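You operate a simulated robot arm through the tools that you are given. There is no shell and no other tool. Be economical: measure what you need, move in short steps, check, and stop when the job is done.

The job below is to be done with a simulated two-armed robot. You get a single attempt, and the scene is never put back.

Task
Set the stop knob to the batch card's size, then run one stack.
Fine: open the end guard for it. Shut the guard, press the reset key, start, and let the batch end. Where these are worked on the way, their far stop is far enough and under half their travel is too little: end guard.

Only the result counts: the job must be done as asked and must still hold three seconds after the hand-in. Knocking over, shifting, dropping, spilling or breaking anything else fails it.

Robot
Two 7-joint arms with two-finger grippers on one trunk, on a base that drives. Base frame: it is fixed to the floor where the robot stands at the start and does not move with it; the origin is under the middle of the robot, x ahead of it, y to its left, z up; the surface under the hand at the start is at about z = 0.765. Readings come in m, degrees, newtons and seconds.
The left shoulder is at the start at [0.056, 0.215, 1.195], the right one opposite. With the tool pointing down near the work surface each hand reaches from about 0.1 to 0.8 m from the robot's upright axis, wherever it stands, measured 20 degrees to its own side. Places, roughly: bar switch [0.7, 0.1, 1]; end guard [0.6, 0, 1]; reset key [0.4, 0.3, 1.2]; start button [1.3, 0.1, 1]; stop knob [0.7, 0.1, 0.9]. Payload 3.18 kg a hand.
The TCP of each hand is the grasp point between the finger pads, 0.03 m short of the fingertips. In the tool frame z runs along the fingers and y along their closing line. The gripper opens to 0.144 m. The gripper's body begins 0.103 m behind the TCP.
Orientation is that of the tool frame in the base frame, as a unit quaternion [x, y, z, w]. With the fingers straight down and closing along the base's y, the tool's x points along the base's -x, its y along +y and its z along -z.

Tools
- The arms move only by the tool drive_tool. It takes "left_motion", "right_motion" or both (then of equal length, played together; a hand with none holds still); each is a list of rows, each a list of 6 numbers: the shift along the tool's x, y, z in m, then the turn, a rotation vector about the tool's x, y, z in degrees. In form: [[dx, dy, dz, rx, ry, rz], ...]. A call has 1 to 12 rows; each row shifts and turns the commanded pose from where the row before left it, along the tool's axes as they then stand. "left_fingers" and "right_fingers" are, for a hand that has rows, the opening, from 0 (shut) to 1 (fully open), set as the call begins (left out, the last holds). A row lasts 0.2 s, in which the tool goes at most 0.05 m and 8.6 degrees; a call with a longer step from one row to the next is refused whole, and so is a gripper value outside its range. A pose out of reach is approached as far as the arm can. The call stops where the force on the tool passes 90 N (or 10 N more than at its start, if that is more) or the arm is blocked; 0.2 s more then pass. Each finger halts on what it meets, pressing with about 28 N; the grip force reading is that of the motor and also rises with nothing between the fingers. The clock runs only during rows and for 0.2 s after the last one: add rows that do not move to give the fingers time. It gives the time, the measured TCP pose, the force on the tool (base axes), the opening and the grip force at its end, in the units of the frame above (readings bear some noise), with the torque about the TCP (base axes, N m) and any sound that the robot's microphone picked up, and new pictures: "pictures" is both (left out), scene, wrist or none (wrist: the cameras of the hands that moved).
- Cameras (640 x 400 px; columns grow to the right, rows downward): "scene" is now at [0.1326, 0.0034, 1.3696]; the picture's right is [0.04, -1.00, -0.00], its down [-0.71, -0.02, -0.70] and it looks along [0.70, 0.02, -0.71] (base axes); focal length 214 px, centre (320, 200). "left" rides on the left gripper at [0.076, -0.016, -0.143] in its tool frame; the picture's right is [0.21, 0.98, 0.00], its down [-0.84, 0.18, -0.51] and it looks along [-0.50, 0.11, 0.86] (tool axes); focal length 218 px, centre (320, 200). "right" rides on the right gripper at [0.076, 0.016, -0.143] in its tool frame; the picture's right is [-0.21, 0.98, 0.00], its down [-0.84, -0.18, -0.51] and it looks along [-0.50, -0.11, 0.86] (tool axes); focal length 218 px, centre (320, 200). There is no depth. A picture from a camera that has moved, and an enlarged one, comes with that camera's place and axes in the base frame and with its lens.
- raise_lower(by): slides the trunk up (or, below 0, down) by that many m; the arms and the scene camera ride with it, the base frame stays. It gives what a move gives, with no picture.
- steer(legs): drives the robot by 1 to 6 legs, each [ahead, left, turn to the left] in m, m and degrees, along the robot's own axes; the way and the turn of a leg run together, so that a leg with both is an arc; at most 1.5 m and 180 degrees a leg. The arms and the cameras ride along, it lands a little off, and it stops where it bumps. It gives what a move gives, and a new picture of the scene camera.
- pan_tilt(pan, tilt): turns the head with the scene camera to pan (to the left, within 80 degrees either way) and tilt (down, from -29 to 69), counted from straight ahead of the robot. It gives what a move gives, and a new picture of the scene camera.
- zoom(camera, box): a new picture of the part [left, top, right, bottom] of that camera's present view, enlarged. No time passes.
- close_job(): hands the job in; it is judged then, once.

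Work in short steps. Places have to be worked out from the pictures, the camera data and where the tool is seen: move nearer, look again, correct. Check each grasp and each placing, and mend what went wrong. You have 120 turns and 260 pictures in all, those below and enlarged ones among them. Open the grippers and draw the arms clear of the work before you hand the job in, unless the task says otherwise; then end with one line.

The tools are called after "Request:" by a JSON object that holds its "api" and its "payload". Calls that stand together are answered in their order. drive_tool: Moves the arms, as the interface text tells. Its arguments: {"type":"object","properties":{"left_motion":{"type":"array","items":{"type":"array","items":{"type":"number"}}},"left_fingers":{"type":"number"},"right_motion":{"type":"array","items":{"type":"array","items":{"type":"number"}}},"right_fingers":{"type":"number"},"pictures":{"type":"string","enum":["both","scene","wrist","none"]}},"required":[]} The other tools are called the same way: raise_lower (by) slides the trunk up or down; steer (legs) drives the base; pan_tilt (pan, tilt) turns the head that bears the scene camera; zoom (camera, box) takes an enlarged picture of a part of a camera's view; close_job () hands the job in.

At the start:

```text
t: 0.0
left_tool_pos: [0.3073, 0.2112, 0.6566]
left_orientation: [0.171, 0.894, -0.019, 0.414]
left_contact_force: [-20.7, -3.6, -2.8]
left_torque: [-0.16, -0.66, 1.16]
left_gripper_width: 0.1363
left_gripper_force: 0.1
right_tool_pos: [0.5353, -0.4514, 1.2011]
right_orientation: [-0.507, 0.862, 0.0, 0.0]
right_contact_force: [0.2, -0.1, 1.1]
right_torque: [0.04, 0.02, 0.05]
right_gripper_width: 0.144
right_gripper_force: 0.1
trunk travel left (down, up): [-0.275, 0.094]
robot x, y, heading: [-0.0005, 0.0024, -0.1]
head pan, tilt: [2.0, 45.3]
```

scene: 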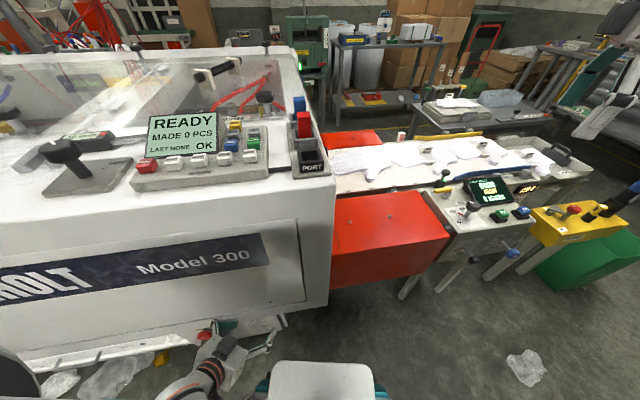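
right: 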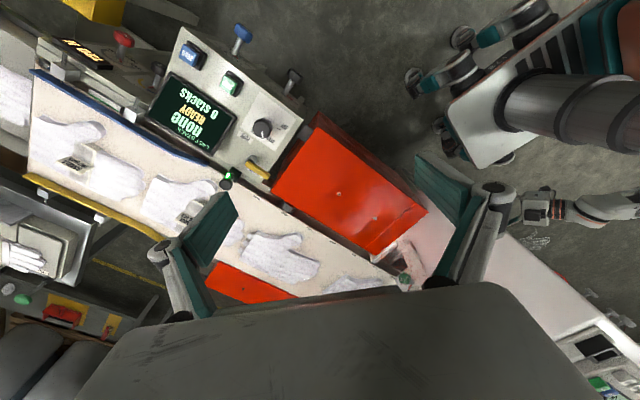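
left: 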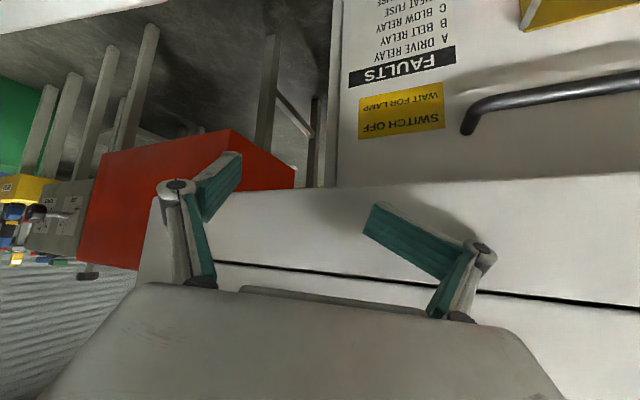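

The left hand reports a contact force, so it may be touching the machine. I'll look at the scene in enlarged views first.

Request:
{"api": "zoom", "payload": {"camera": "scene", "box": [0, 40, 340, 220]}}

Request:
{"api": "zoom", "payload": {"camera": "scene", "box": [320, 120, 640, 290]}}

Request:
{"api": "zoom", "payload": {"camera": "right", "box": [30, 0, 450, 310]}}

Request:
{"api": "zoom", "payload": {"camera": "scene", "box": [200, 60, 360, 200]}}

```text
1.88 times, centred on (170, 130) of scene
camera zoom: at [0.1326, 0.0034, 1.3696], right [0.04, -1.0, 0.0], down [-0.71, -0.02, -0.7], along [0.7, 0.02, -0.71], focal length 404 px, centre (602, 332)
```

zoom: 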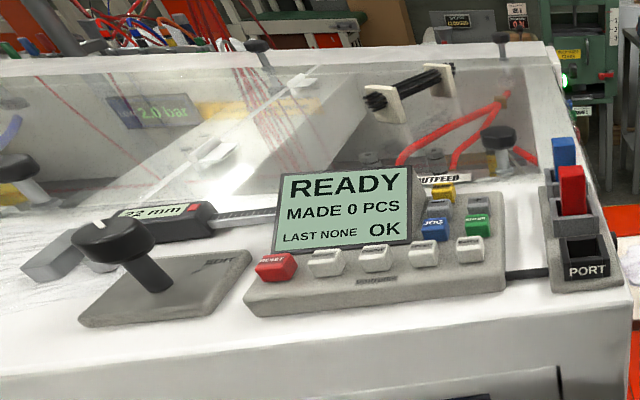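

```text
2.00 times, centred on (480, 205) of scene
camera zoom: at [0.1326, 0.0034, 1.3696], right [0.04, -1.0, 0.0], down [-0.71, -0.02, -0.7], along [0.7, 0.02, -0.71], focal length 429 px, centre (0, 190)
```

zoom: 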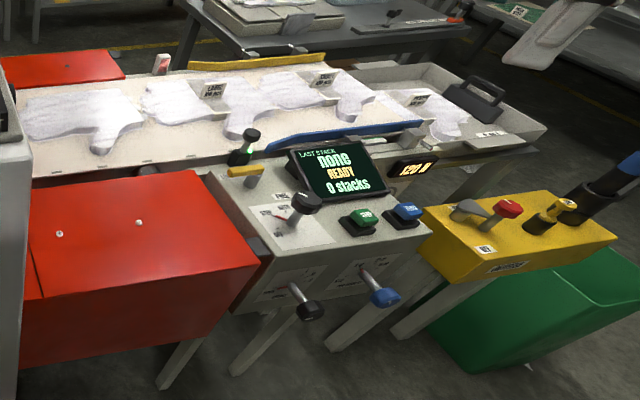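

```text
1.29 times, centred on (240, 155) of right
camera zoom: at [0.4824, -0.5101, 1.3437], right [-0.75, 0.66, 0.0], down [0.57, 0.65, 0.51], along [0.34, 0.38, -0.86], focal length 282 px, centre (423, 258)
```

zoom: 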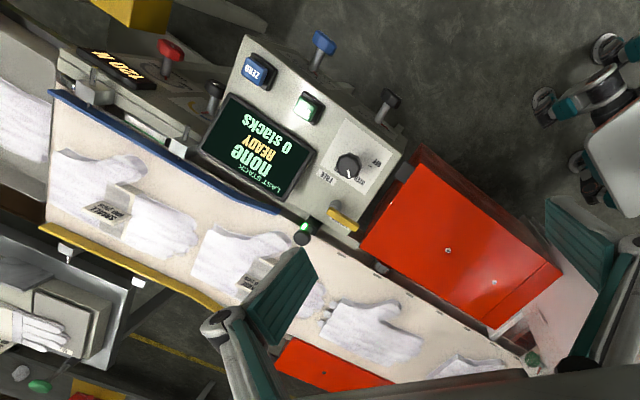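

```text
2.86 times, centred on (280, 130) of scene
camera zoom: at [0.1326, 0.0034, 1.3696], right [0.04, -1.0, 0.0], down [-0.71, -0.02, -0.7], along [0.7, 0.02, -0.71], focal length 613 px, centre (434, 400)
```

zoom: 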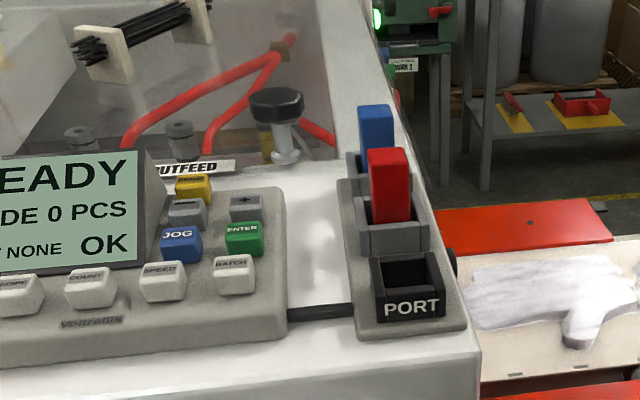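

The left machine (Model 300) carries the red RESET key, and the end guard should be on its right end. I'll back the left hand off its contact, then look around with the head.

Request:
{"api": "drive_tool", "payload": {"left_motion": [[0, 0, -0.03, 0, 0, 0], [0, 0, -0.03, 0, 0, 0]], "pictures": "wrist"}}

Request:
{"api": "raise_lower", "payload": {"by": 0.09}}

Request:
{"api": "pan_tilt", "payload": {"pan": 30, "tilt": 35}}

```text
t: 0.6
left_tool_pos: [0.2648, 0.2243, 0.696]
left_orientation: [0.172, 0.894, -0.021, 0.414]
left_contact_force: [0.1, -0.9, 0.7]
left_torque: [-0.01, 0.01, 0.01]
left_gripper_width: 0.144
left_gripper_force: 0.1
right_tool_pos: [0.5355, -0.4525, 1.2001]
right_orientation: [-0.507, 0.862, 0.001, 0.001]
right_contact_force: [-0.1, -0.4, 0.3]
right_torque: [0.0, 0.0, -0.03]
right_gripper_width: 0.144
right_gripper_force: 0.0
trunk travel left (down, up): [-0.275, 0.094]
robot x, y, heading: [0.0004, -0.001, -0.0]
head pan, tilt: [2.0, 45.3]
camera left: at [0.1093, 0.2559, 0.7324], right [0.19, 0.98, -0.05], down [0.19, 0.02, 0.98], along [0.96, -0.2, -0.18], focal length 218 px, centre (320, 200)
```

left: 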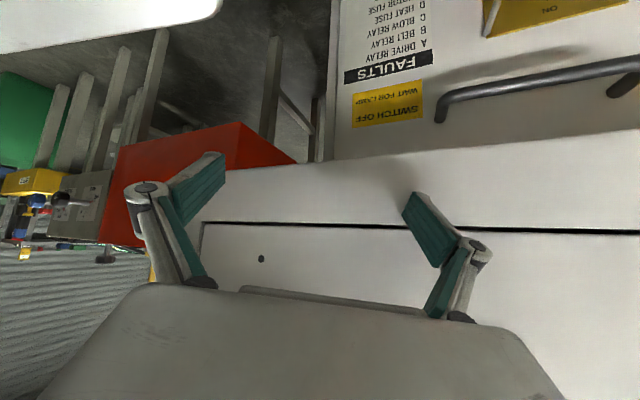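

```text
t: 1.9
left_tool_pos: [0.2655, 0.2227, 0.7866]
left_orientation: [0.171, 0.895, -0.02, 0.413]
left_contact_force: [-0.1, -0.5, -1.2]
left_torque: [-0.02, 0.03, -0.02]
left_gripper_width: 0.1441
left_gripper_force: 0.0
right_tool_pos: [0.5355, -0.4513, 1.2901]
right_orientation: [-0.507, 0.862, 0.0, -0.001]
right_contact_force: [-0.2, -0.4, 0.5]
right_torque: [0.0, 0.02, -0.01]
right_gripper_width: 0.1442
right_gripper_force: 0.1
trunk travel left (down, up): [-0.365, 0.004]
robot x, y, heading: [0.0001, 0.0018, -0.0]
head pan, tilt: [2.0, 45.3]
```

```text
t: 2.8
left_tool_pos: [0.2652, 0.2227, 0.7869]
left_orientation: [0.171, 0.894, -0.02, 0.413]
left_contact_force: [0.3, -0.9, -0.2]
left_torque: [-0.02, -0.02, 0.0]
left_gripper_width: 0.144
left_gripper_force: 0.1
right_tool_pos: [0.5347, -0.4515, 1.2899]
right_orientation: [-0.507, 0.862, 0.0, 0.0]
right_contact_force: [0.2, 0.8, 0.0]
right_torque: [-0.03, -0.02, 0.0]
right_gripper_width: 0.1439
right_gripper_force: 0.2
trunk travel left (down, up): [-0.365, 0.004]
robot x, y, heading: [-0.0014, 0.0033, -0.3]
head pan, tilt: [30.0, 35.0]
camera scene: at [0.119, 0.0446, 1.4751], right [0.5, -0.87, 0.0], down [-0.5, -0.29, -0.82], along [0.71, 0.41, -0.57], focal length 214 px, centre (320, 200)
```

scene: 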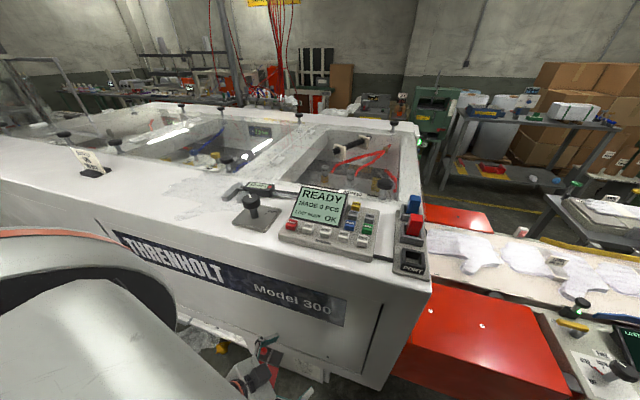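

A card stands on the machine's left part; I'll zoom on it and on the knobs.

Request:
{"api": "zoom", "payload": {"camera": "scene", "box": [60, 135, 130, 185]}}

Request:
{"api": "zoom", "payload": {"camera": "scene", "box": [220, 120, 440, 280]}}

Request:
{"api": "pan_tilt", "payload": {"pan": -15, "tilt": 40}}

```text
8.00 times, centred on (95, 160) of scene
camera zoom: at [0.119, 0.0446, 1.4751], right [0.5, -0.87, 0.0], down [-0.5, -0.29, -0.82], along [0.71, 0.41, -0.57], focal length 1716 px, centre (2120, 520)
```

zoom: 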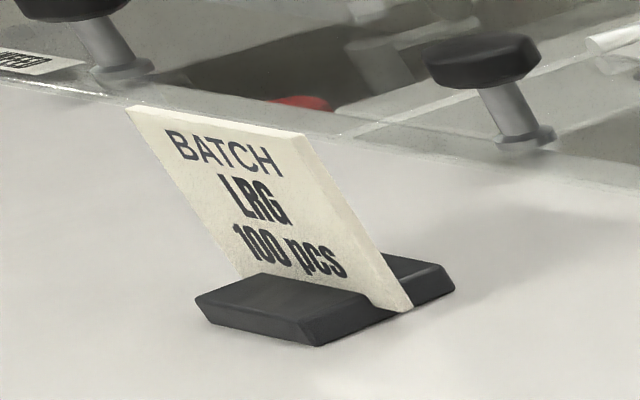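

```text
2.50 times, centred on (330, 200) of scene
camera zoom: at [0.119, 0.0446, 1.4751], right [0.5, -0.87, 0.0], down [-0.5, -0.29, -0.82], along [0.71, 0.41, -0.57], focal length 536 px, centre (295, 200)
```

zoom: 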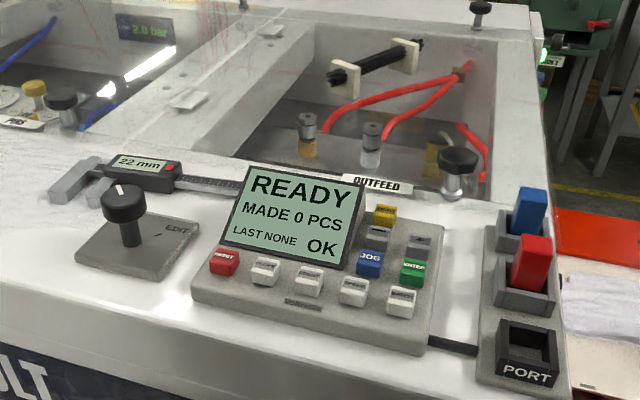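

```text
t: 3.9
left_tool_pos: [0.2656, 0.223, 0.787]
left_orientation: [0.171, 0.894, -0.02, 0.413]
left_contact_force: [-0.6, -0.4, -0.2]
left_torque: [-0.02, -0.02, 0.03]
left_gripper_width: 0.1439
left_gripper_force: 0.0
right_tool_pos: [0.5351, -0.4519, 1.292]
right_orientation: [-0.508, 0.862, -0.001, 0.001]
right_contact_force: [0.0, 0.3, 0.3]
right_torque: [0.0, -0.01, 0.0]
right_gripper_width: 0.1442
right_gripper_force: 0.1
trunk travel left (down, up): [-0.365, 0.004]
robot x, y, heading: [-0.0006, 0.0016, -0.1]
head pan, tilt: [-15.0, 40.0]
camera scene: at [0.1248, -0.0212, 1.4675], right [-0.26, -0.97, 0.0], down [-0.62, 0.17, -0.77], along [0.74, -0.2, -0.64], focal length 214 px, centre (320, 200)
```

scene: 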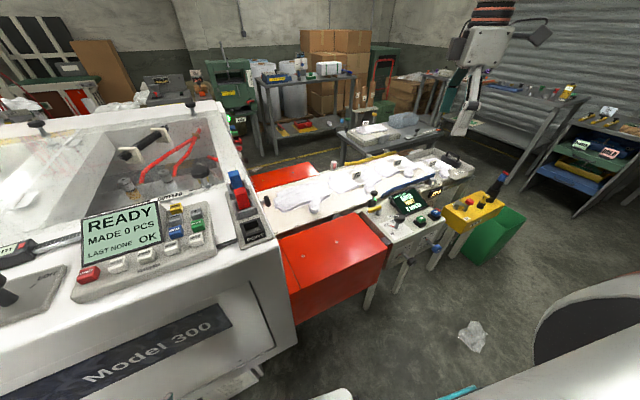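

The card reads LRG, 100 pcs. I'll zoom on the machine's right end and on the start-button area.

Request:
{"api": "zoom", "payload": {"camera": "scene", "box": [180, 90, 420, 240]}}

Request:
{"api": "zoom", "payload": {"camera": "scene", "box": [200, 80, 270, 140]}}

Request:
{"api": "steer", "payload": {"legs": [[-0.15, -0.5, 0], [0, -0.1, 35]]}}

```text
2.67 times, centred on (300, 165) of scene
camera zoom: at [0.1248, -0.0212, 1.4675], right [-0.26, -0.97, 0.0], down [-0.62, 0.17, -0.77], along [0.74, -0.2, -0.64], focal length 572 px, centre (373, 293)
```

zoom: 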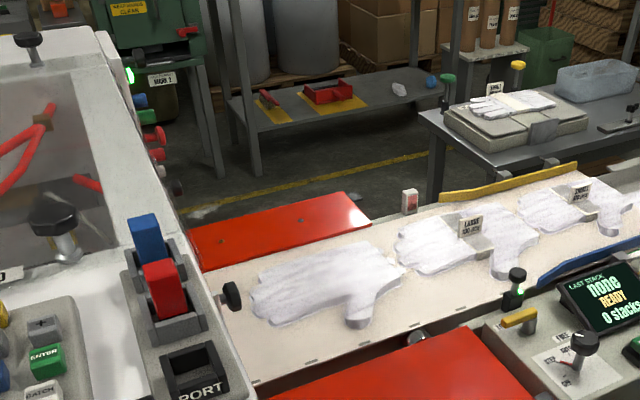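

```text
6.67 times, centred on (235, 110) of scene
camera zoom: at [0.1248, -0.0212, 1.4675], right [-0.26, -0.97, 0.0], down [-0.62, 0.17, -0.77], along [0.74, -0.2, -0.64], focal length 1430 px, centre (887, 800)
```

zoom: 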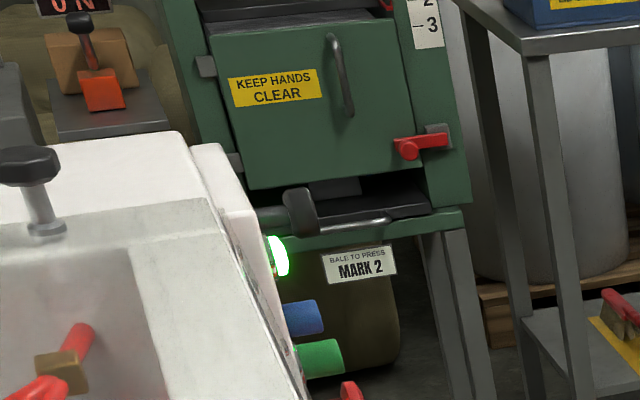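

```text
t: 10.4
left_tool_pos: [-0.0316, -0.2557, 0.7864]
left_orientation: [-0.105, 0.904, 0.105, 0.4]
left_contact_force: [-0.4, 0.2, 0.0]
left_torque: [0.0, 0.01, -0.02]
left_gripper_width: 0.144
left_gripper_force: 0.1
right_tool_pos: [0.5752, -0.6537, 1.2903]
right_orientation: [0.742, -0.67, 0.001, -0.001]
right_contact_force: [0.9, 0.1, -0.6]
right_torque: [-0.01, 0.01, 0.0]
right_gripper_width: 0.144
right_gripper_force: 0.0
trunk travel left (down, up): [-0.365, 0.004]
robot x, y, heading: [-0.1228, -0.5912, 35.0]
head pan, tilt: [-15.0, 40.0]
camera scene: at [-0.0066, -0.537, 1.4675], right [0.34, -0.94, 0.0], down [-0.6, -0.22, -0.77], along [0.72, 0.26, -0.64], focal length 214 px, centre (320, 200)
```

scene: 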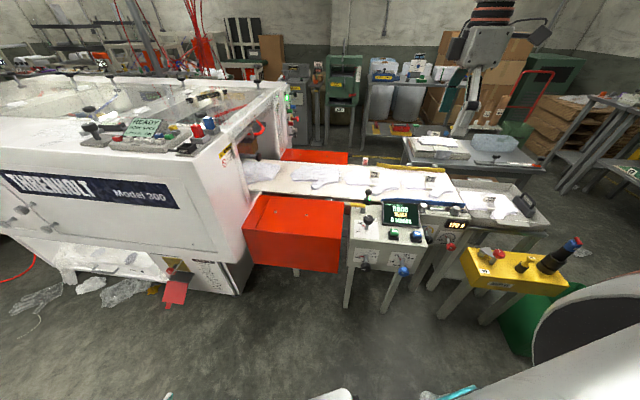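

Now the end face shows, with buttons near the rear. I'll zoom in there and on the outfeed.

Request:
{"api": "zoom", "payload": {"camera": "scene", "box": [210, 75, 350, 200]}}

Request:
{"api": "zoom", "payload": {"camera": "scene", "box": [340, 180, 480, 290]}}

Request:
{"api": "zoom", "payload": {"camera": "scene", "box": [270, 80, 330, 140]}}

Request:
{"api": "zoom", "payload": {"camera": "scene", "box": [140, 220, 260, 320]}}

```text
3.20 times, centred on (280, 138) of scene
camera zoom: at [-0.0066, -0.537, 1.4675], right [0.34, -0.94, 0.0], down [-0.6, -0.22, -0.77], along [0.72, 0.26, -0.64], focal length 686 px, centre (448, 400)
```

zoom: 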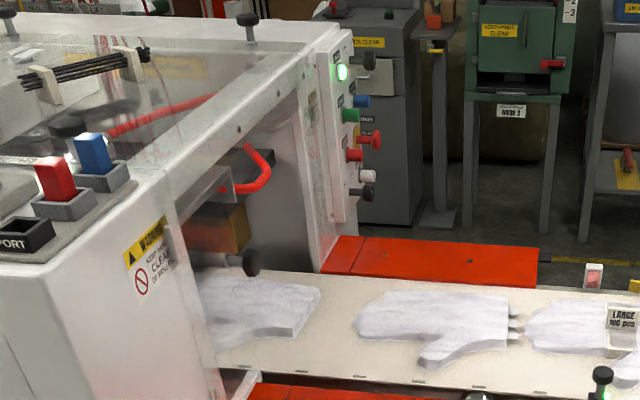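

```text
3.64 times, centred on (410, 235) of scene
camera zoom: at [-0.0066, -0.537, 1.4675], right [0.34, -0.94, 0.0], down [-0.6, -0.22, -0.77], along [0.72, 0.26, -0.64], focal length 780 px, centre (-7, 73)
```

zoom: 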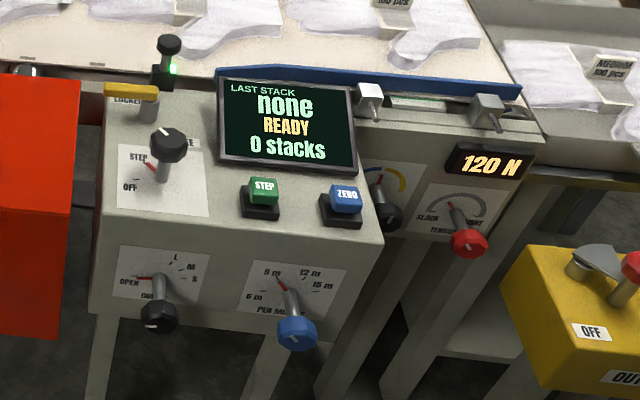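

```text
6.67 times, centred on (300, 110) of scene
camera zoom: at [-0.0066, -0.537, 1.4675], right [0.34, -0.94, 0.0], down [-0.6, -0.22, -0.77], along [0.72, 0.26, -0.64], focal length 1430 px, centre (453, 800)
```

zoom: 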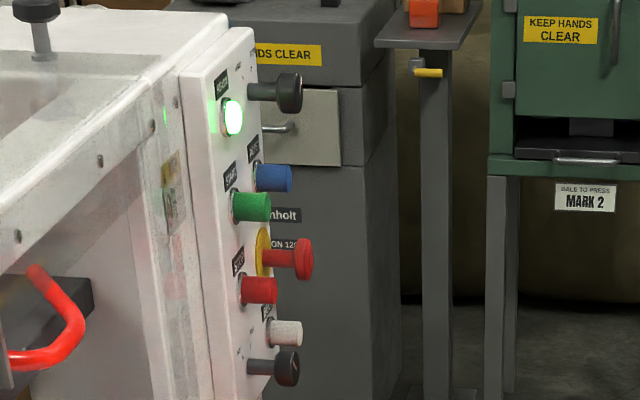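

```text
4.00 times, centred on (200, 270) of scene
camera zoom: at [-0.0066, -0.537, 1.4675], right [0.34, -0.94, 0.0], down [-0.6, -0.22, -0.77], along [0.72, 0.26, -0.64], focal length 858 px, centre (800, -80)
```

zoom: 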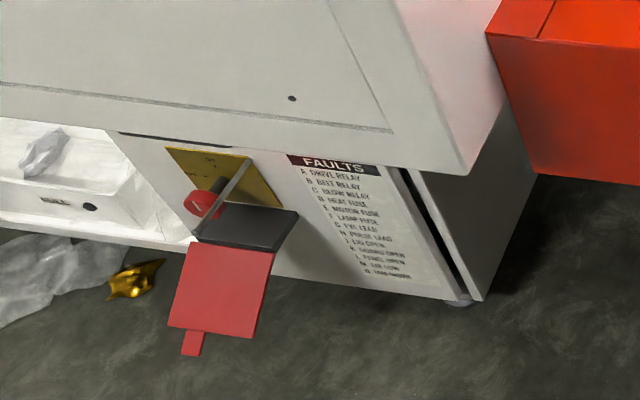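

The black handle on the clear end guard works out at about [0.65, 0.0, 1.05]; START is the green button on the rear end panel. I'll drive closer and look left.

Request:
{"api": "steer", "payload": {"legs": [[0.27, 0.03, 0]]}}

Request:
{"api": "pan_tilt", "payload": {"pan": 5, "tilt": 33}}

Request:
{"api": "zoom", "payload": {"camera": "scene", "box": [200, 80, 440, 280]}}

```text
t: 12.4
left_tool_pos: [0.1704, -0.0756, 0.7871]
left_orientation: [-0.106, 0.904, 0.104, 0.4]
left_contact_force: [-0.3, 0.4, -0.5]
left_torque: [-0.01, -0.02, -0.03]
left_gripper_width: 0.144
left_gripper_force: 0.0
right_tool_pos: [0.7802, -0.472, 1.2898]
right_orientation: [0.743, -0.67, 0.0, 0.0]
right_contact_force: [0.8, 1.5, 1.2]
right_torque: [-0.06, 0.04, 0.04]
right_gripper_width: 0.1441
right_gripper_force: 0.1
trunk travel left (down, up): [-0.365, 0.004]
robot x, y, heading: [0.0789, -0.4071, 34.9]
head pan, tilt: [-15.0, 40.0]
camera scene: at [0.1976, -0.3572, 1.4675], right [0.34, -0.94, 0.0], down [-0.6, -0.22, -0.77], along [0.72, 0.26, -0.64], focal length 214 px, centre (320, 200)
```

scene: 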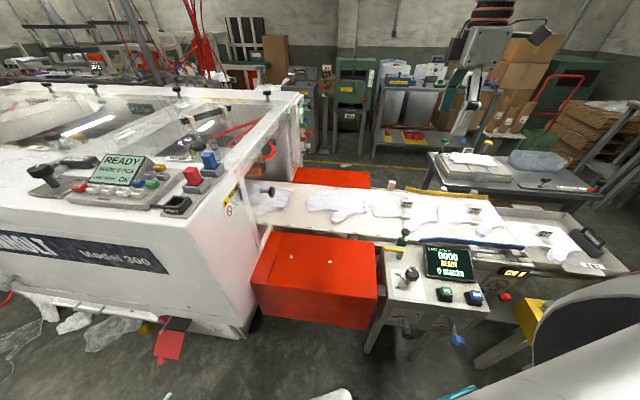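

```text
t: 13.2
left_tool_pos: [0.1714, -0.0759, 0.7867]
left_orientation: [-0.106, 0.905, 0.106, 0.399]
left_contact_force: [-0.7, 0.2, 0.9]
left_torque: [-0.02, -0.01, 0.01]
left_gripper_width: 0.144
left_gripper_force: 0.1
right_tool_pos: [0.7779, -0.4731, 1.2909]
right_orientation: [0.743, -0.669, 0.0, -0.001]
right_contact_force: [0.1, -0.8, -0.6]
right_torque: [-0.03, -0.02, 0.04]
right_gripper_width: 0.144
right_gripper_force: 0.0
trunk travel left (down, up): [-0.365, 0.004]
robot x, y, heading: [0.0813, -0.41, 35.1]
head pan, tilt: [5.0, 33.0]
camera scene: at [0.1853, -0.3296, 1.4782], right [0.64, -0.77, 0.0], down [-0.42, -0.35, -0.84], along [0.64, 0.54, -0.54], focal length 214 px, centre (320, 200)
```

scene: 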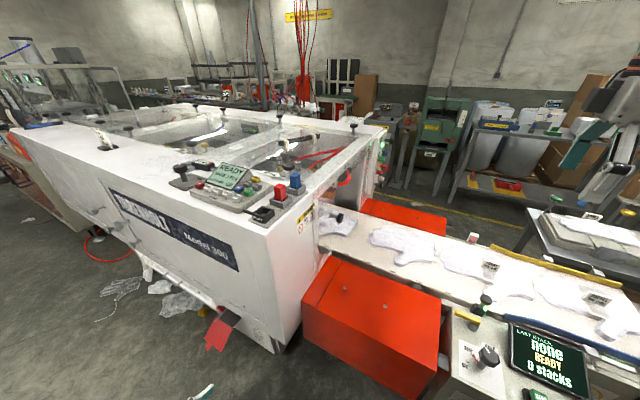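

```text
2.00 times, centred on (320, 180) of scene
camera zoom: at [0.1853, -0.3296, 1.4782], right [0.64, -0.77, 0.0], down [-0.42, -0.35, -0.84], along [0.64, 0.54, -0.54], focal length 429 px, centre (320, 240)
```

zoom: 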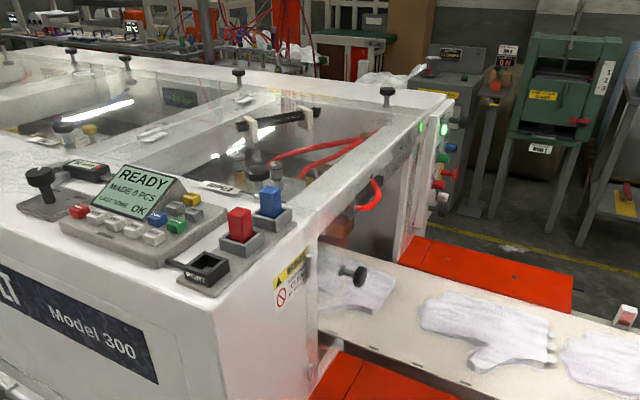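

Zooming on the guard itself.

Request:
{"api": "zoom", "payload": {"camera": "scene", "box": [285, 120, 405, 240]}}

Request:
{"api": "zoom", "payload": {"camera": "scene", "box": [350, 125, 430, 195]}}

```text
3.33 times, centred on (345, 180) of scene
camera zoom: at [0.1853, -0.3296, 1.4782], right [0.64, -0.77, 0.0], down [-0.42, -0.35, -0.84], along [0.64, 0.54, -0.54], focal length 715 px, centre (237, 267)
```

zoom: 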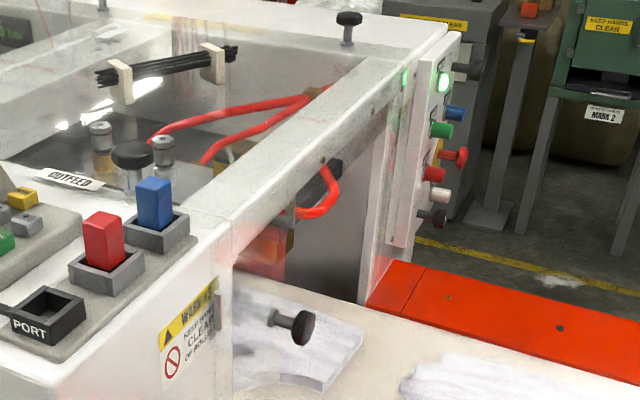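

```text
5.71 times, centred on (390, 160) of scene
camera zoom: at [0.1853, -0.3296, 1.4782], right [0.64, -0.77, 0.0], down [-0.42, -0.35, -0.84], along [0.64, 0.54, -0.54], focal length 1226 px, centre (-80, 429)
```

zoom: 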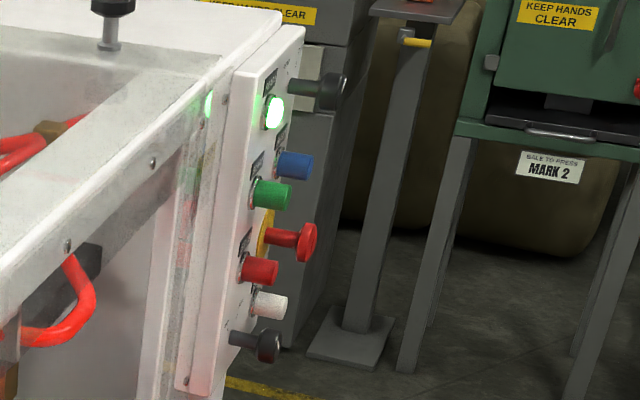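

The guard looks like a clear end panel with its handle at the near edge. I'll bring the left hand up beside the end face so its camera can look, moving up and right first.

Request:
{"api": "drive_tool", "payload": {"left_motion": [[-0.0369, -0.0199, -0.014, 0, 0, 0], [-0.0369, -0.0199, -0.014, 0, 0, 0], [-0.0369, -0.0199, -0.014, 0, 0, 0], [-0.0369, -0.0199, -0.014, 0, 0, 0], [-0.0369, -0.0199, -0.014, 0, 0, 0], [-0.0369, -0.0199, -0.014, 0, 0, 0], [-0.0369, -0.0199, -0.014, 0, 0, 0], [-0.0369, -0.0199, -0.014, 0, 0, 0], [-0.0369, -0.0199, -0.014, 0, 0, 0]], "pictures": "none"}}

Request:
{"api": "drive_tool", "payload": {"left_motion": [[0, 0, 0, -6.82, -3.16, -3.16], [0, 0, 0, -6.82, -3.16, -3.16], [0, 0, 0, -6.82, -3.16, -3.16], [0, 0, 0, -6.82, -3.16, -3.16], [0, 0, 0, -6.82, -3.16, -3.16], [0, 0, 0, -6.82, -3.16, -3.16], [0, 0, 0, -6.82, -3.16, -3.16], [0, 0, 0, -6.82, -3.16, -3.16], [0, 0, 0, -6.82, -3.16, -3.16], [0, 0, 0, -6.82, -3.16, -3.16], [0, 0, 0, 0, 0, 0]]}}

```text
t: 14.6
left_tool_pos: [0.2317, -0.1284, 0.8737]
left_orientation: [-0.032, 0.923, 0.202, 0.325]
left_contact_force: [0.0, -0.8, 0.1]
left_torque: [0.0, 0.03, -0.01]
left_gripper_width: 0.144
left_gripper_force: 0.0
left hand out of reach, approached as far as the arm can: row 3, 4, 5
right_tool_pos: [0.7783, -0.4736, 1.2905]
right_orientation: [0.743, -0.669, 0.0, -0.001]
right_contact_force: [0.1, 0.6, -0.5]
right_torque: [-0.03, 0.0, -0.01]
right_gripper_width: 0.1439
right_gripper_force: 0.0
trunk travel left (down, up): [-0.365, 0.004]
robot x, y, heading: [0.0795, -0.412, 34.9]
head pan, tilt: [5.0, 33.0]
stopped in row 6 (left hand): the arm was blocked; the commanded pose is now the measured one
```

```text
t: 15.2
left_tool_pos: [0.1754, -0.0645, 0.849]
left_orientation: [-0.041, 0.871, 0.361, 0.33]
left_contact_force: [0.0, 0.0, -0.4]
left_torque: [0.01, 0.01, 0.0]
left_gripper_width: 0.1439
left_gripper_force: 0.0
right_tool_pos: [0.7784, -0.4732, 1.2913]
right_orientation: [0.743, -0.669, 0.0, -0.001]
right_contact_force: [-0.1, 0.0, -0.5]
right_torque: [-0.05, -0.01, 0.0]
right_gripper_width: 0.144
right_gripper_force: 0.0
trunk travel left (down, up): [-0.365, 0.004]
robot x, y, heading: [0.0798, -0.411, 35.3]
head pan, tilt: [5.0, 33.0]
stopped in row 3 (left hand): the arm was blocked; the commanded pose is now the measured one
camera scene: at [0.1851, -0.3291, 1.4782], right [0.64, -0.77, 0.0], down [-0.42, -0.35, -0.84], along [0.64, 0.54, -0.54], focal length 214 px, centre (320, 200)
camera left: at [0.0436, -0.1577, 0.8671], right [-0.47, 0.75, 0.46], down [0.32, -0.34, 0.88], along [0.82, 0.56, -0.09], focal length 218 px, centre (320, 200)
```

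scene: 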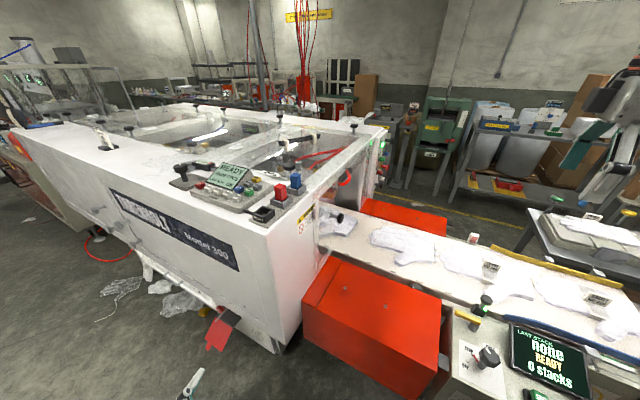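
left: 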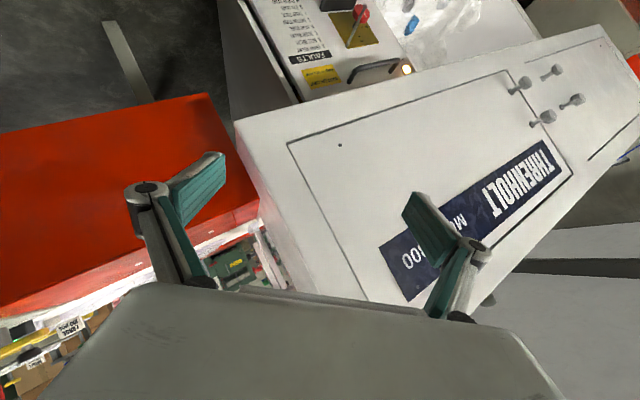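

The left arm is folded awkwardly there; the right arm is in a good posture, so I'll use it. I move it toward the guard and tilt it up 45° to look.

Request:
{"api": "drive_tool", "payload": {"right_motion": [[-0.0232, 0.0298, 0.02, 0, 0, 0], [-0.0232, 0.0298, 0.02, 0, 0, 0], [-0.0232, 0.0298, 0.02, 0, 0, 0], [-0.0232, 0.0298, 0.02, 0, 0, 0], [-0.0232, 0.0298, 0.02, 0, 0, 0], [0, 0, 0, 0, -7.5, 0], [0, 0, 0, 0, -7.5, 0], [0, 0, 0, 0, -7.5, 0], [0, 0, 0, 0, -7.5, 0], [0, 0, 0, 0, -7.5, 0], [0, 0, 0, 0, -7.5, 0]]}}

```text
t: 17.6
left_tool_pos: [0.1763, -0.0675, 0.8484]
left_orientation: [-0.042, 0.871, 0.361, 0.329]
left_contact_force: [0.3, -0.1, 0.0]
left_torque: [0.0, 0.0, 0.03]
left_gripper_width: 0.1439
left_gripper_force: 0.0
right_tool_pos: [0.6186, -0.3748, 1.1896]
right_orientation: [0.687, -0.617, -0.286, -0.258]
right_contact_force: [1.0, -0.3, -0.2]
right_torque: [0.03, -0.01, 0.02]
right_gripper_width: 0.1441
right_gripper_force: 0.0
trunk travel left (down, up): [-0.365, 0.004]
robot x, y, heading: [0.0808, -0.4092, 34.9]
head pan, tilt: [5.0, 33.0]
camera scene: at [0.1856, -0.3305, 1.4782], right [0.64, -0.77, 0.0], down [-0.42, -0.35, -0.84], along [0.64, 0.54, -0.54], focal length 214 px, centre (320, 200)
camera right: at [0.6191, -0.5296, 1.237], right [-0.99, 0.04, 0.15], down [0.15, 0.25, 0.96], along [0.01, 0.97, -0.26], focal length 218 px, centre (320, 200)
```

scene: 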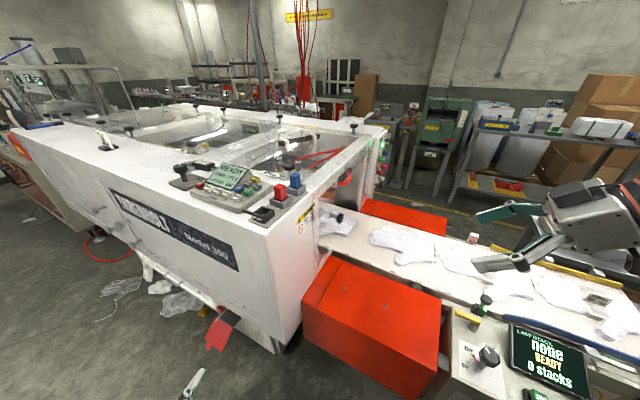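
right: 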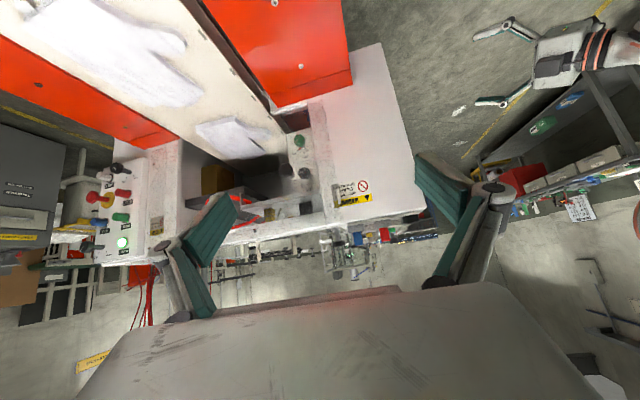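

The right camera (upside down) sees the end face. I'll zoom on the guard region.

Request:
{"api": "zoom", "payload": {"camera": "right", "box": [190, 90, 430, 250]}}

Request:
{"api": "zoom", "payload": {"camera": "right", "box": [60, 120, 240, 280]}}

```text
2.50 times, centred on (310, 170) of right
camera zoom: at [0.6191, -0.5296, 1.237], right [-0.99, 0.04, 0.15], down [0.15, 0.25, 0.96], along [0.01, 0.97, -0.26], focal length 546 px, centre (345, 275)
```

zoom: 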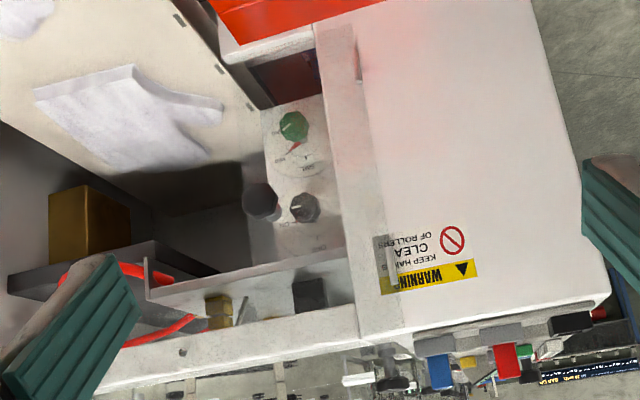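

```text
2.50 times, centred on (150, 200) of right
camera zoom: at [0.6191, -0.5296, 1.237], right [-0.99, 0.04, 0.15], down [0.15, 0.25, 0.96], along [0.01, 0.97, -0.26], focal length 546 px, centre (745, 200)
```

zoom: 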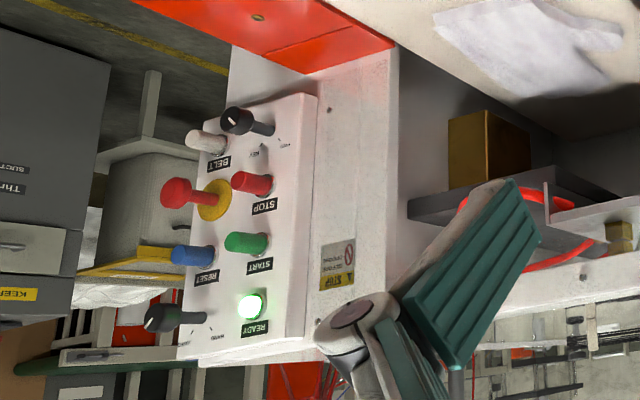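

Request:
{"api": "zoom", "payload": {"camera": "right", "box": [270, 110, 350, 190]}}

Request:
{"api": "drive_tool", "payload": {"right_motion": [[0.03, 0, -0.02, 0, -6, 0], [0.03, 0, -0.02, 0, -6, 0], [0.03, 0, -0.02, 0, -6, 0], [0.03, 0, 0, 0, -6, 0], [0.03, 0, 0, 0, -6, 0], [0.03, 0, 0, 0, -6, 0]], "pictures": "wrist"}}

Request:
{"api": "zoom", "payload": {"camera": "right", "box": [240, 60, 400, 200]}}

```text
5.00 times, centred on (310, 150) of right
camera zoom: at [0.6191, -0.5296, 1.237], right [-0.99, 0.04, 0.15], down [0.15, 0.25, 0.96], along [0.01, 0.97, -0.26], focal length 1091 px, centre (370, 450)
```

zoom: 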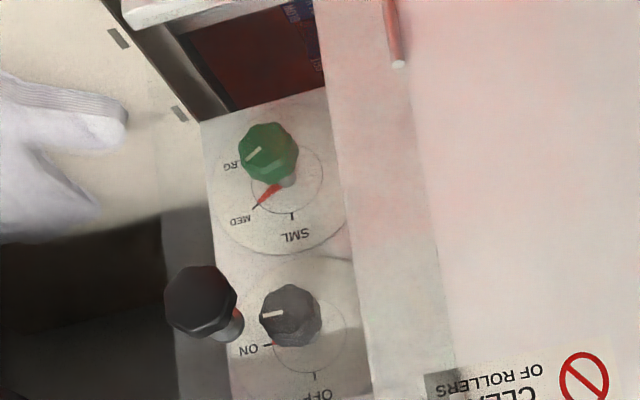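

```text
t: 19.0
left_tool_pos: [0.1764, -0.0665, 0.8482]
left_orientation: [-0.042, 0.872, 0.36, 0.329]
left_contact_force: [-0.9, -0.4, 0.3]
left_torque: [0.03, 0.01, 0.03]
left_gripper_width: 0.144
left_gripper_force: 0.0
right_tool_pos: [0.6349, -0.5072, 1.0737]
right_orientation: [0.564, -0.509, -0.484, -0.435]
right_contact_force: [0.7, 0.4, 0.2]
right_torque: [0.02, -0.01, 0.03]
right_gripper_width: 0.1442
right_gripper_force: 0.1
trunk travel left (down, up): [-0.365, 0.004]
robot x, y, heading: [0.0831, -0.4107, 35.1]
head pan, tilt: [5.0, 33.0]
camera right: at [0.6341, -0.6608, 1.021], right [-0.98, -0.07, 0.21], down [0.22, -0.35, 0.91], along [0.01, 0.93, 0.36], focal length 218 px, centre (320, 200)
```

right: 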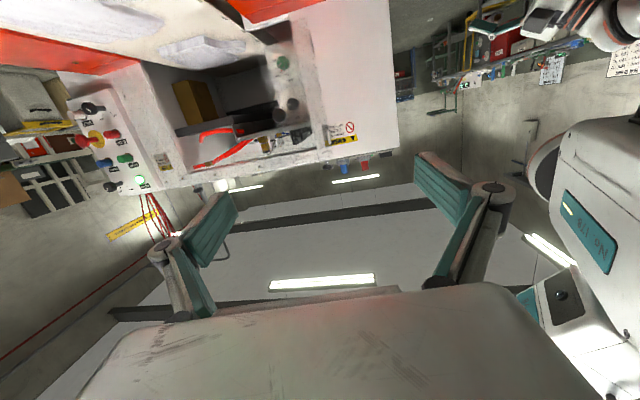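

```text
2.86 times, centred on (320, 130) of right
camera zoom: at [0.6341, -0.6608, 1.021], right [-0.98, -0.07, 0.21], down [0.22, -0.35, 0.91], along [0.01, 0.93, 0.36], focal length 624 px, centre (320, 400)
```

zoom: 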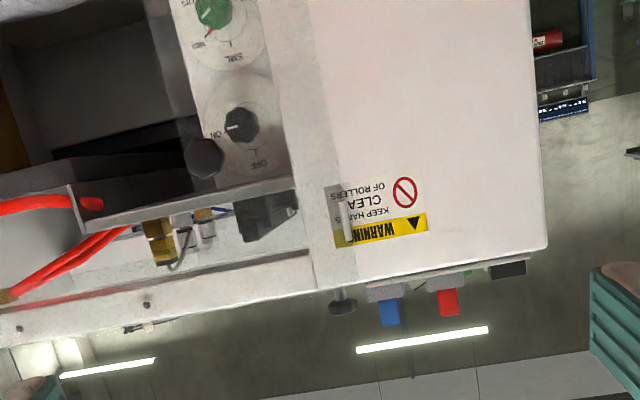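

The stop knob (green) shows SML / MED / LRG and is set at MED; the bar switch is beside it. Now I need to see how the guard moves: I'll look at the hinge or rail details.

Request:
{"api": "zoom", "payload": {"camera": "right", "box": [285, 60, 385, 180]}}

Request:
{"api": "zoom", "payload": {"camera": "right", "box": [60, 60, 300, 210]}}

Request:
{"api": "zoom", "payload": {"camera": "right", "box": [280, 0, 360, 80]}}

```text
3.33 times, centred on (335, 120) of right
camera zoom: at [0.6341, -0.6608, 1.021], right [-0.98, -0.07, 0.21], down [0.22, -0.35, 0.91], along [0.01, 0.93, 0.36], focal length 728 px, centre (270, 467)
```

zoom: 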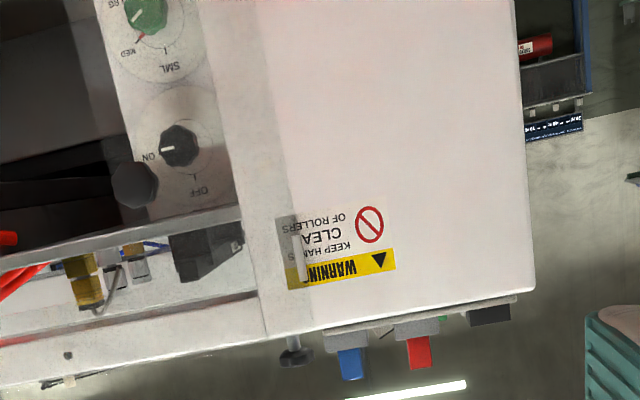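

```text
2.67 times, centred on (180, 135) of right
camera zoom: at [0.6341, -0.6608, 1.021], right [-0.98, -0.07, 0.21], down [0.22, -0.35, 0.91], along [0.01, 0.93, 0.36], focal length 582 px, centre (693, 373)
```

zoom: 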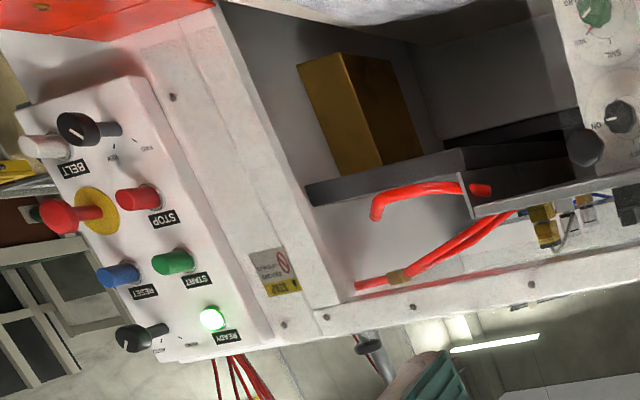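

```text
5.00 times, centred on (320, 40) of right
camera zoom: at [0.6341, -0.6608, 1.021], right [-0.98, -0.07, 0.21], down [0.22, -0.35, 0.91], along [0.01, 0.93, 0.36], focal length 1091 px, centre (320, 1000)
```

zoom: 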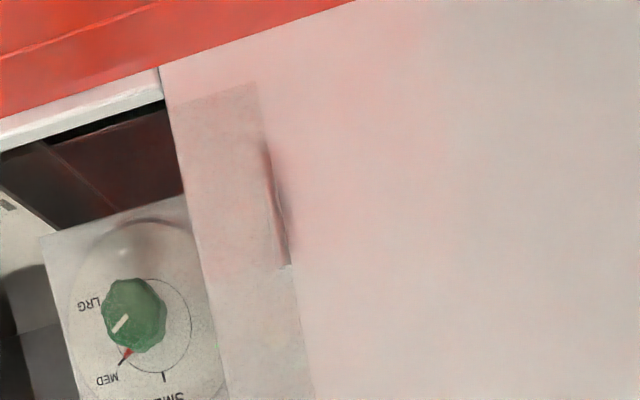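

The guard is a small clear door, hinged on its near edge (about x=0.58), with its handle near [0.70, 0.0, 1.00]. I'll roll the right hand so the fingers close vertically, which lets the door swing between the pads.

Request:
{"api": "drive_tool", "payload": {"right_motion": [[0, 0, 0, 1.055, -0.2, -8.12], [0, 0, 0, 1.055, -0.2, -8.12], [0, 0, 0, 1.055, -0.2, -8.12], [0, 0, 0, 1.055, -0.2, -8.12], [0, 0, 0, 1.055, -0.2, -8.12], [0, 0, 0, 1.055, -0.2, -8.12], [0, 0, 0, 1.055, -0.2, -8.12], [0, 0, 0, 1.055, -0.2, -8.12], [0, 0, 0, 1.055, -0.2, -8.12], [0, 0, 0, 1.055, -0.2, -8.12], [0, 0, 0, 1.055, -0.2, -8.12]]}}

```text
t: 21.4
left_tool_pos: [0.1774, -0.0656, 0.8488]
left_orientation: [-0.042, 0.872, 0.36, 0.33]
left_contact_force: [-0.3, 0.0, -1.2]
left_torque: [0.0, -0.02, 0.0]
left_gripper_width: 0.1439
left_gripper_force: 0.1
right_tool_pos: [0.6334, -0.5067, 1.0739]
right_orientation: [0.708, 0.002, 0.001, -0.706]
right_contact_force: [-0.5, 0.7, 0.4]
right_torque: [-0.02, 0.0, 0.02]
right_gripper_width: 0.144
right_gripper_force: 0.0
trunk travel left (down, up): [-0.365, 0.004]
robot x, y, heading: [0.0815, -0.4117, 34.6]
head pan, tilt: [5.0, 33.0]
camera scene: at [0.1853, -0.3295, 1.4782], right [0.64, -0.77, 0.0], down [-0.42, -0.35, -0.84], along [0.64, 0.54, -0.54], focal length 214 px, centre (320, 200)
camera right: at [0.7097, -0.65, 1.0587], right [-0.2, 0.0, -0.98], down [-0.84, -0.51, 0.18], along [-0.5, 0.86, 0.1], focal length 218 px, centre (320, 200)
```

scene: 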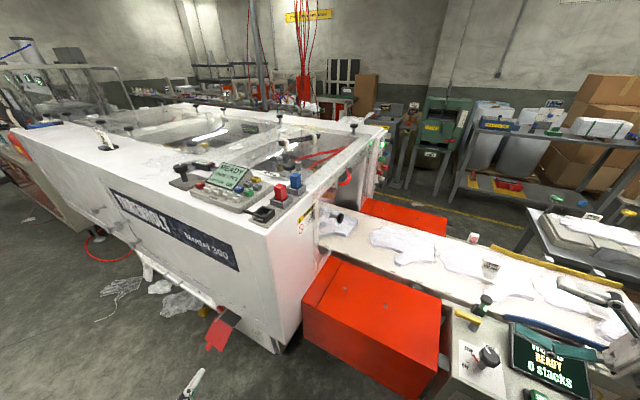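
right: 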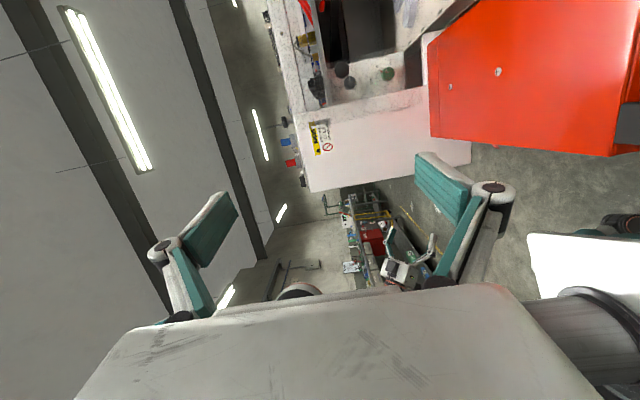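

The orientation is right: tool x = +x, y = down, z = +y. I'll zoom to localise the handle from this third viewpoint.

Request:
{"api": "zoom", "payload": {"camera": "right", "box": [290, 30, 450, 150]}}

Request:
{"api": "drive_tool", "payload": {"right_motion": [[0.017, 0.017, 0.05, 0, 0, 0], [0.017, 0.017, 0.045, 0, 0, 0], [0.017, 0.017, 0.045, 0, 0, 0], [0.016, 0.016, 0.045, 0, 0, 0], [0, 0, 0.045, 0, 0, 0], [0, 0, 0.045, 0, 0, 0], [0, 0, 0.045, 0, 0, 0]], "right_fingers": 0.5}}

Request:
{"api": "zoom", "payload": {"camera": "right", "box": [180, 0, 500, 200]}}

Request:
{"api": "zoom", "payload": {"camera": "scene", "box": [285, 140, 445, 260]}}

```text
3.33 times, centred on (370, 90) of right
camera zoom: at [0.7097, -0.65, 1.0587], right [-0.2, 0.0, -0.98], down [-0.84, -0.51, 0.18], along [-0.5, 0.86, 0.1], focal length 728 px, centre (153, 567)
```

zoom: 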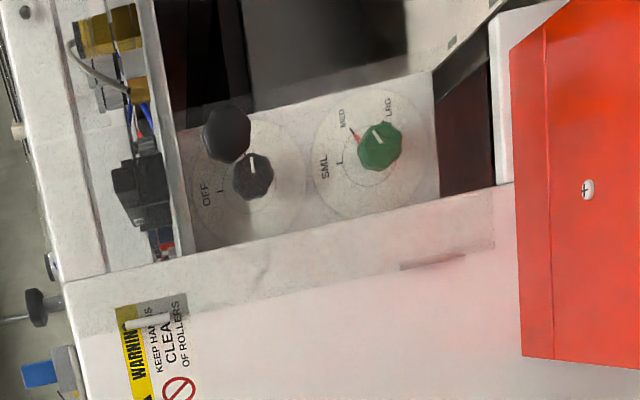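

```text
refused: row 1 steps farther than a row can; nothing moved
```

```text
2.00 times, centred on (340, 100) of right
camera zoom: at [0.7097, -0.65, 1.0587], right [-0.2, 0.0, -0.98], down [-0.84, -0.51, 0.18], along [-0.5, 0.86, 0.1], focal length 436 px, centre (280, 400)
```

zoom: 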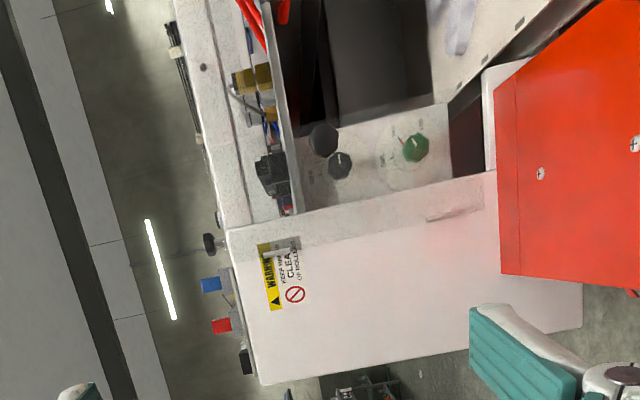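

```text
3.33 times, centred on (365, 200) of scene
camera zoom: at [0.1853, -0.3295, 1.4782], right [0.64, -0.77, 0.0], down [-0.42, -0.35, -0.84], along [0.64, 0.54, -0.54], focal length 715 px, centre (170, 200)
```

zoom: 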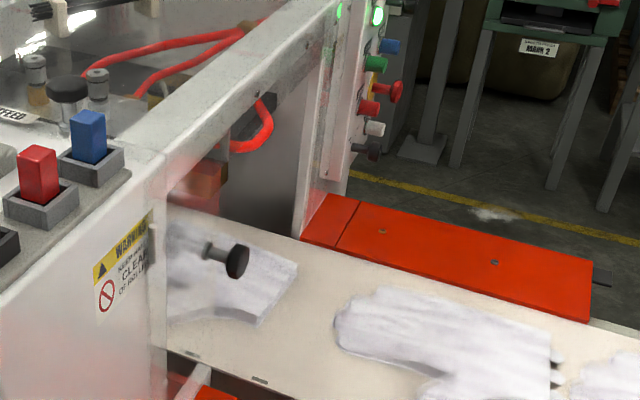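

Handle estimate agrees at about [0.697, 0, 1.00]; the stop knob is near [0.66, 0.09, 0.865]. I approach to 0.1 m in front of the handle.

Request:
{"api": "drive_tool", "payload": {"right_motion": [[0.0071, 0.0079, 0.0445, 0, 0, 0], [0.0071, 0.0079, 0.0445, 0, 0, 0], [0.0071, 0.0079, 0.0445, 0, 0, 0], [0.0071, 0.0079, 0.0445, 0, 0, 0], [0.0071, 0.0079, 0.0445, 0, 0, 0], [0.0071, 0.0079, 0.0445, 0, 0, 0], [0.0071, 0.0079, 0.0445, 0, 0, 0], [0.0071, 0.0079, 0.0445, 0, 0, 0], [0.0071, 0.0079, 0.0445, 0, 0, 0]], "right_fingers": 0.55}}

Request:
{"api": "zoom", "payload": {"camera": "right", "box": [180, 20, 460, 220]}}

```text
t: 23.4
left_tool_pos: [0.1758, -0.0641, 0.8495]
left_orientation: [-0.042, 0.872, 0.36, 0.329]
left_contact_force: [-0.3, 0.7, -0.5]
left_torque: [-0.02, -0.02, -0.02]
left_gripper_width: 0.1439
left_gripper_force: 0.1
right_tool_pos: [0.6973, -0.1065, 1.0018]
right_orientation: [0.709, 0.001, 0.001, -0.705]
right_contact_force: [0.5, 0.6, -0.5]
right_torque: [0.03, 0.01, -0.01]
right_gripper_width: 0.079
right_gripper_force: 0.0
trunk travel left (down, up): [-0.365, 0.004]
robot x, y, heading: [0.0832, -0.4084, 35.1]
head pan, tilt: [5.0, 33.0]
camera scene: at [0.1853, -0.3281, 1.4781], right [0.64, -0.77, 0.0], down [-0.42, -0.35, -0.84], along [0.64, 0.54, -0.55], focal length 214 px, centre (320, 200)
camera right: at [0.7738, -0.249, 0.9863], right [-0.21, 0.0, -0.98], down [-0.84, -0.51, 0.18], along [-0.5, 0.86, 0.1], focal length 218 px, centre (320, 200)
```

scene: 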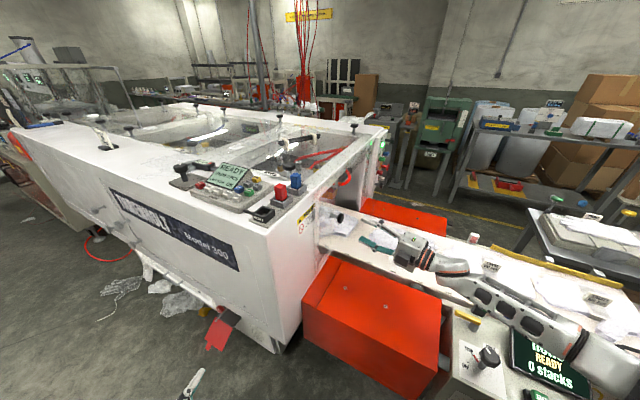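
right: 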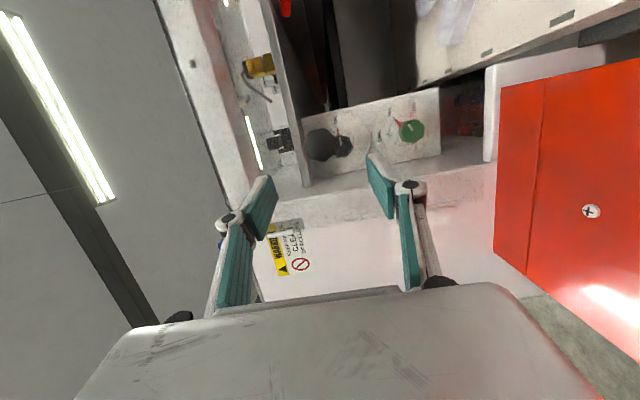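

```text
2.00 times, centred on (320, 120) of right
camera zoom: at [0.7738, -0.249, 0.9863], right [-0.21, 0.0, -0.98], down [-0.84, -0.51, 0.18], along [-0.5, 0.86, 0.1], focal length 436 px, centre (320, 360)
```

zoom: 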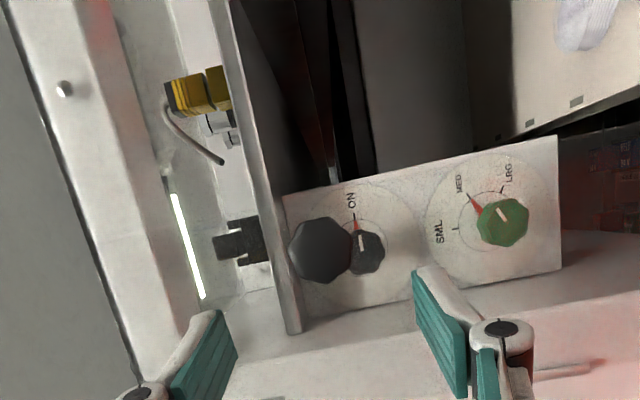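

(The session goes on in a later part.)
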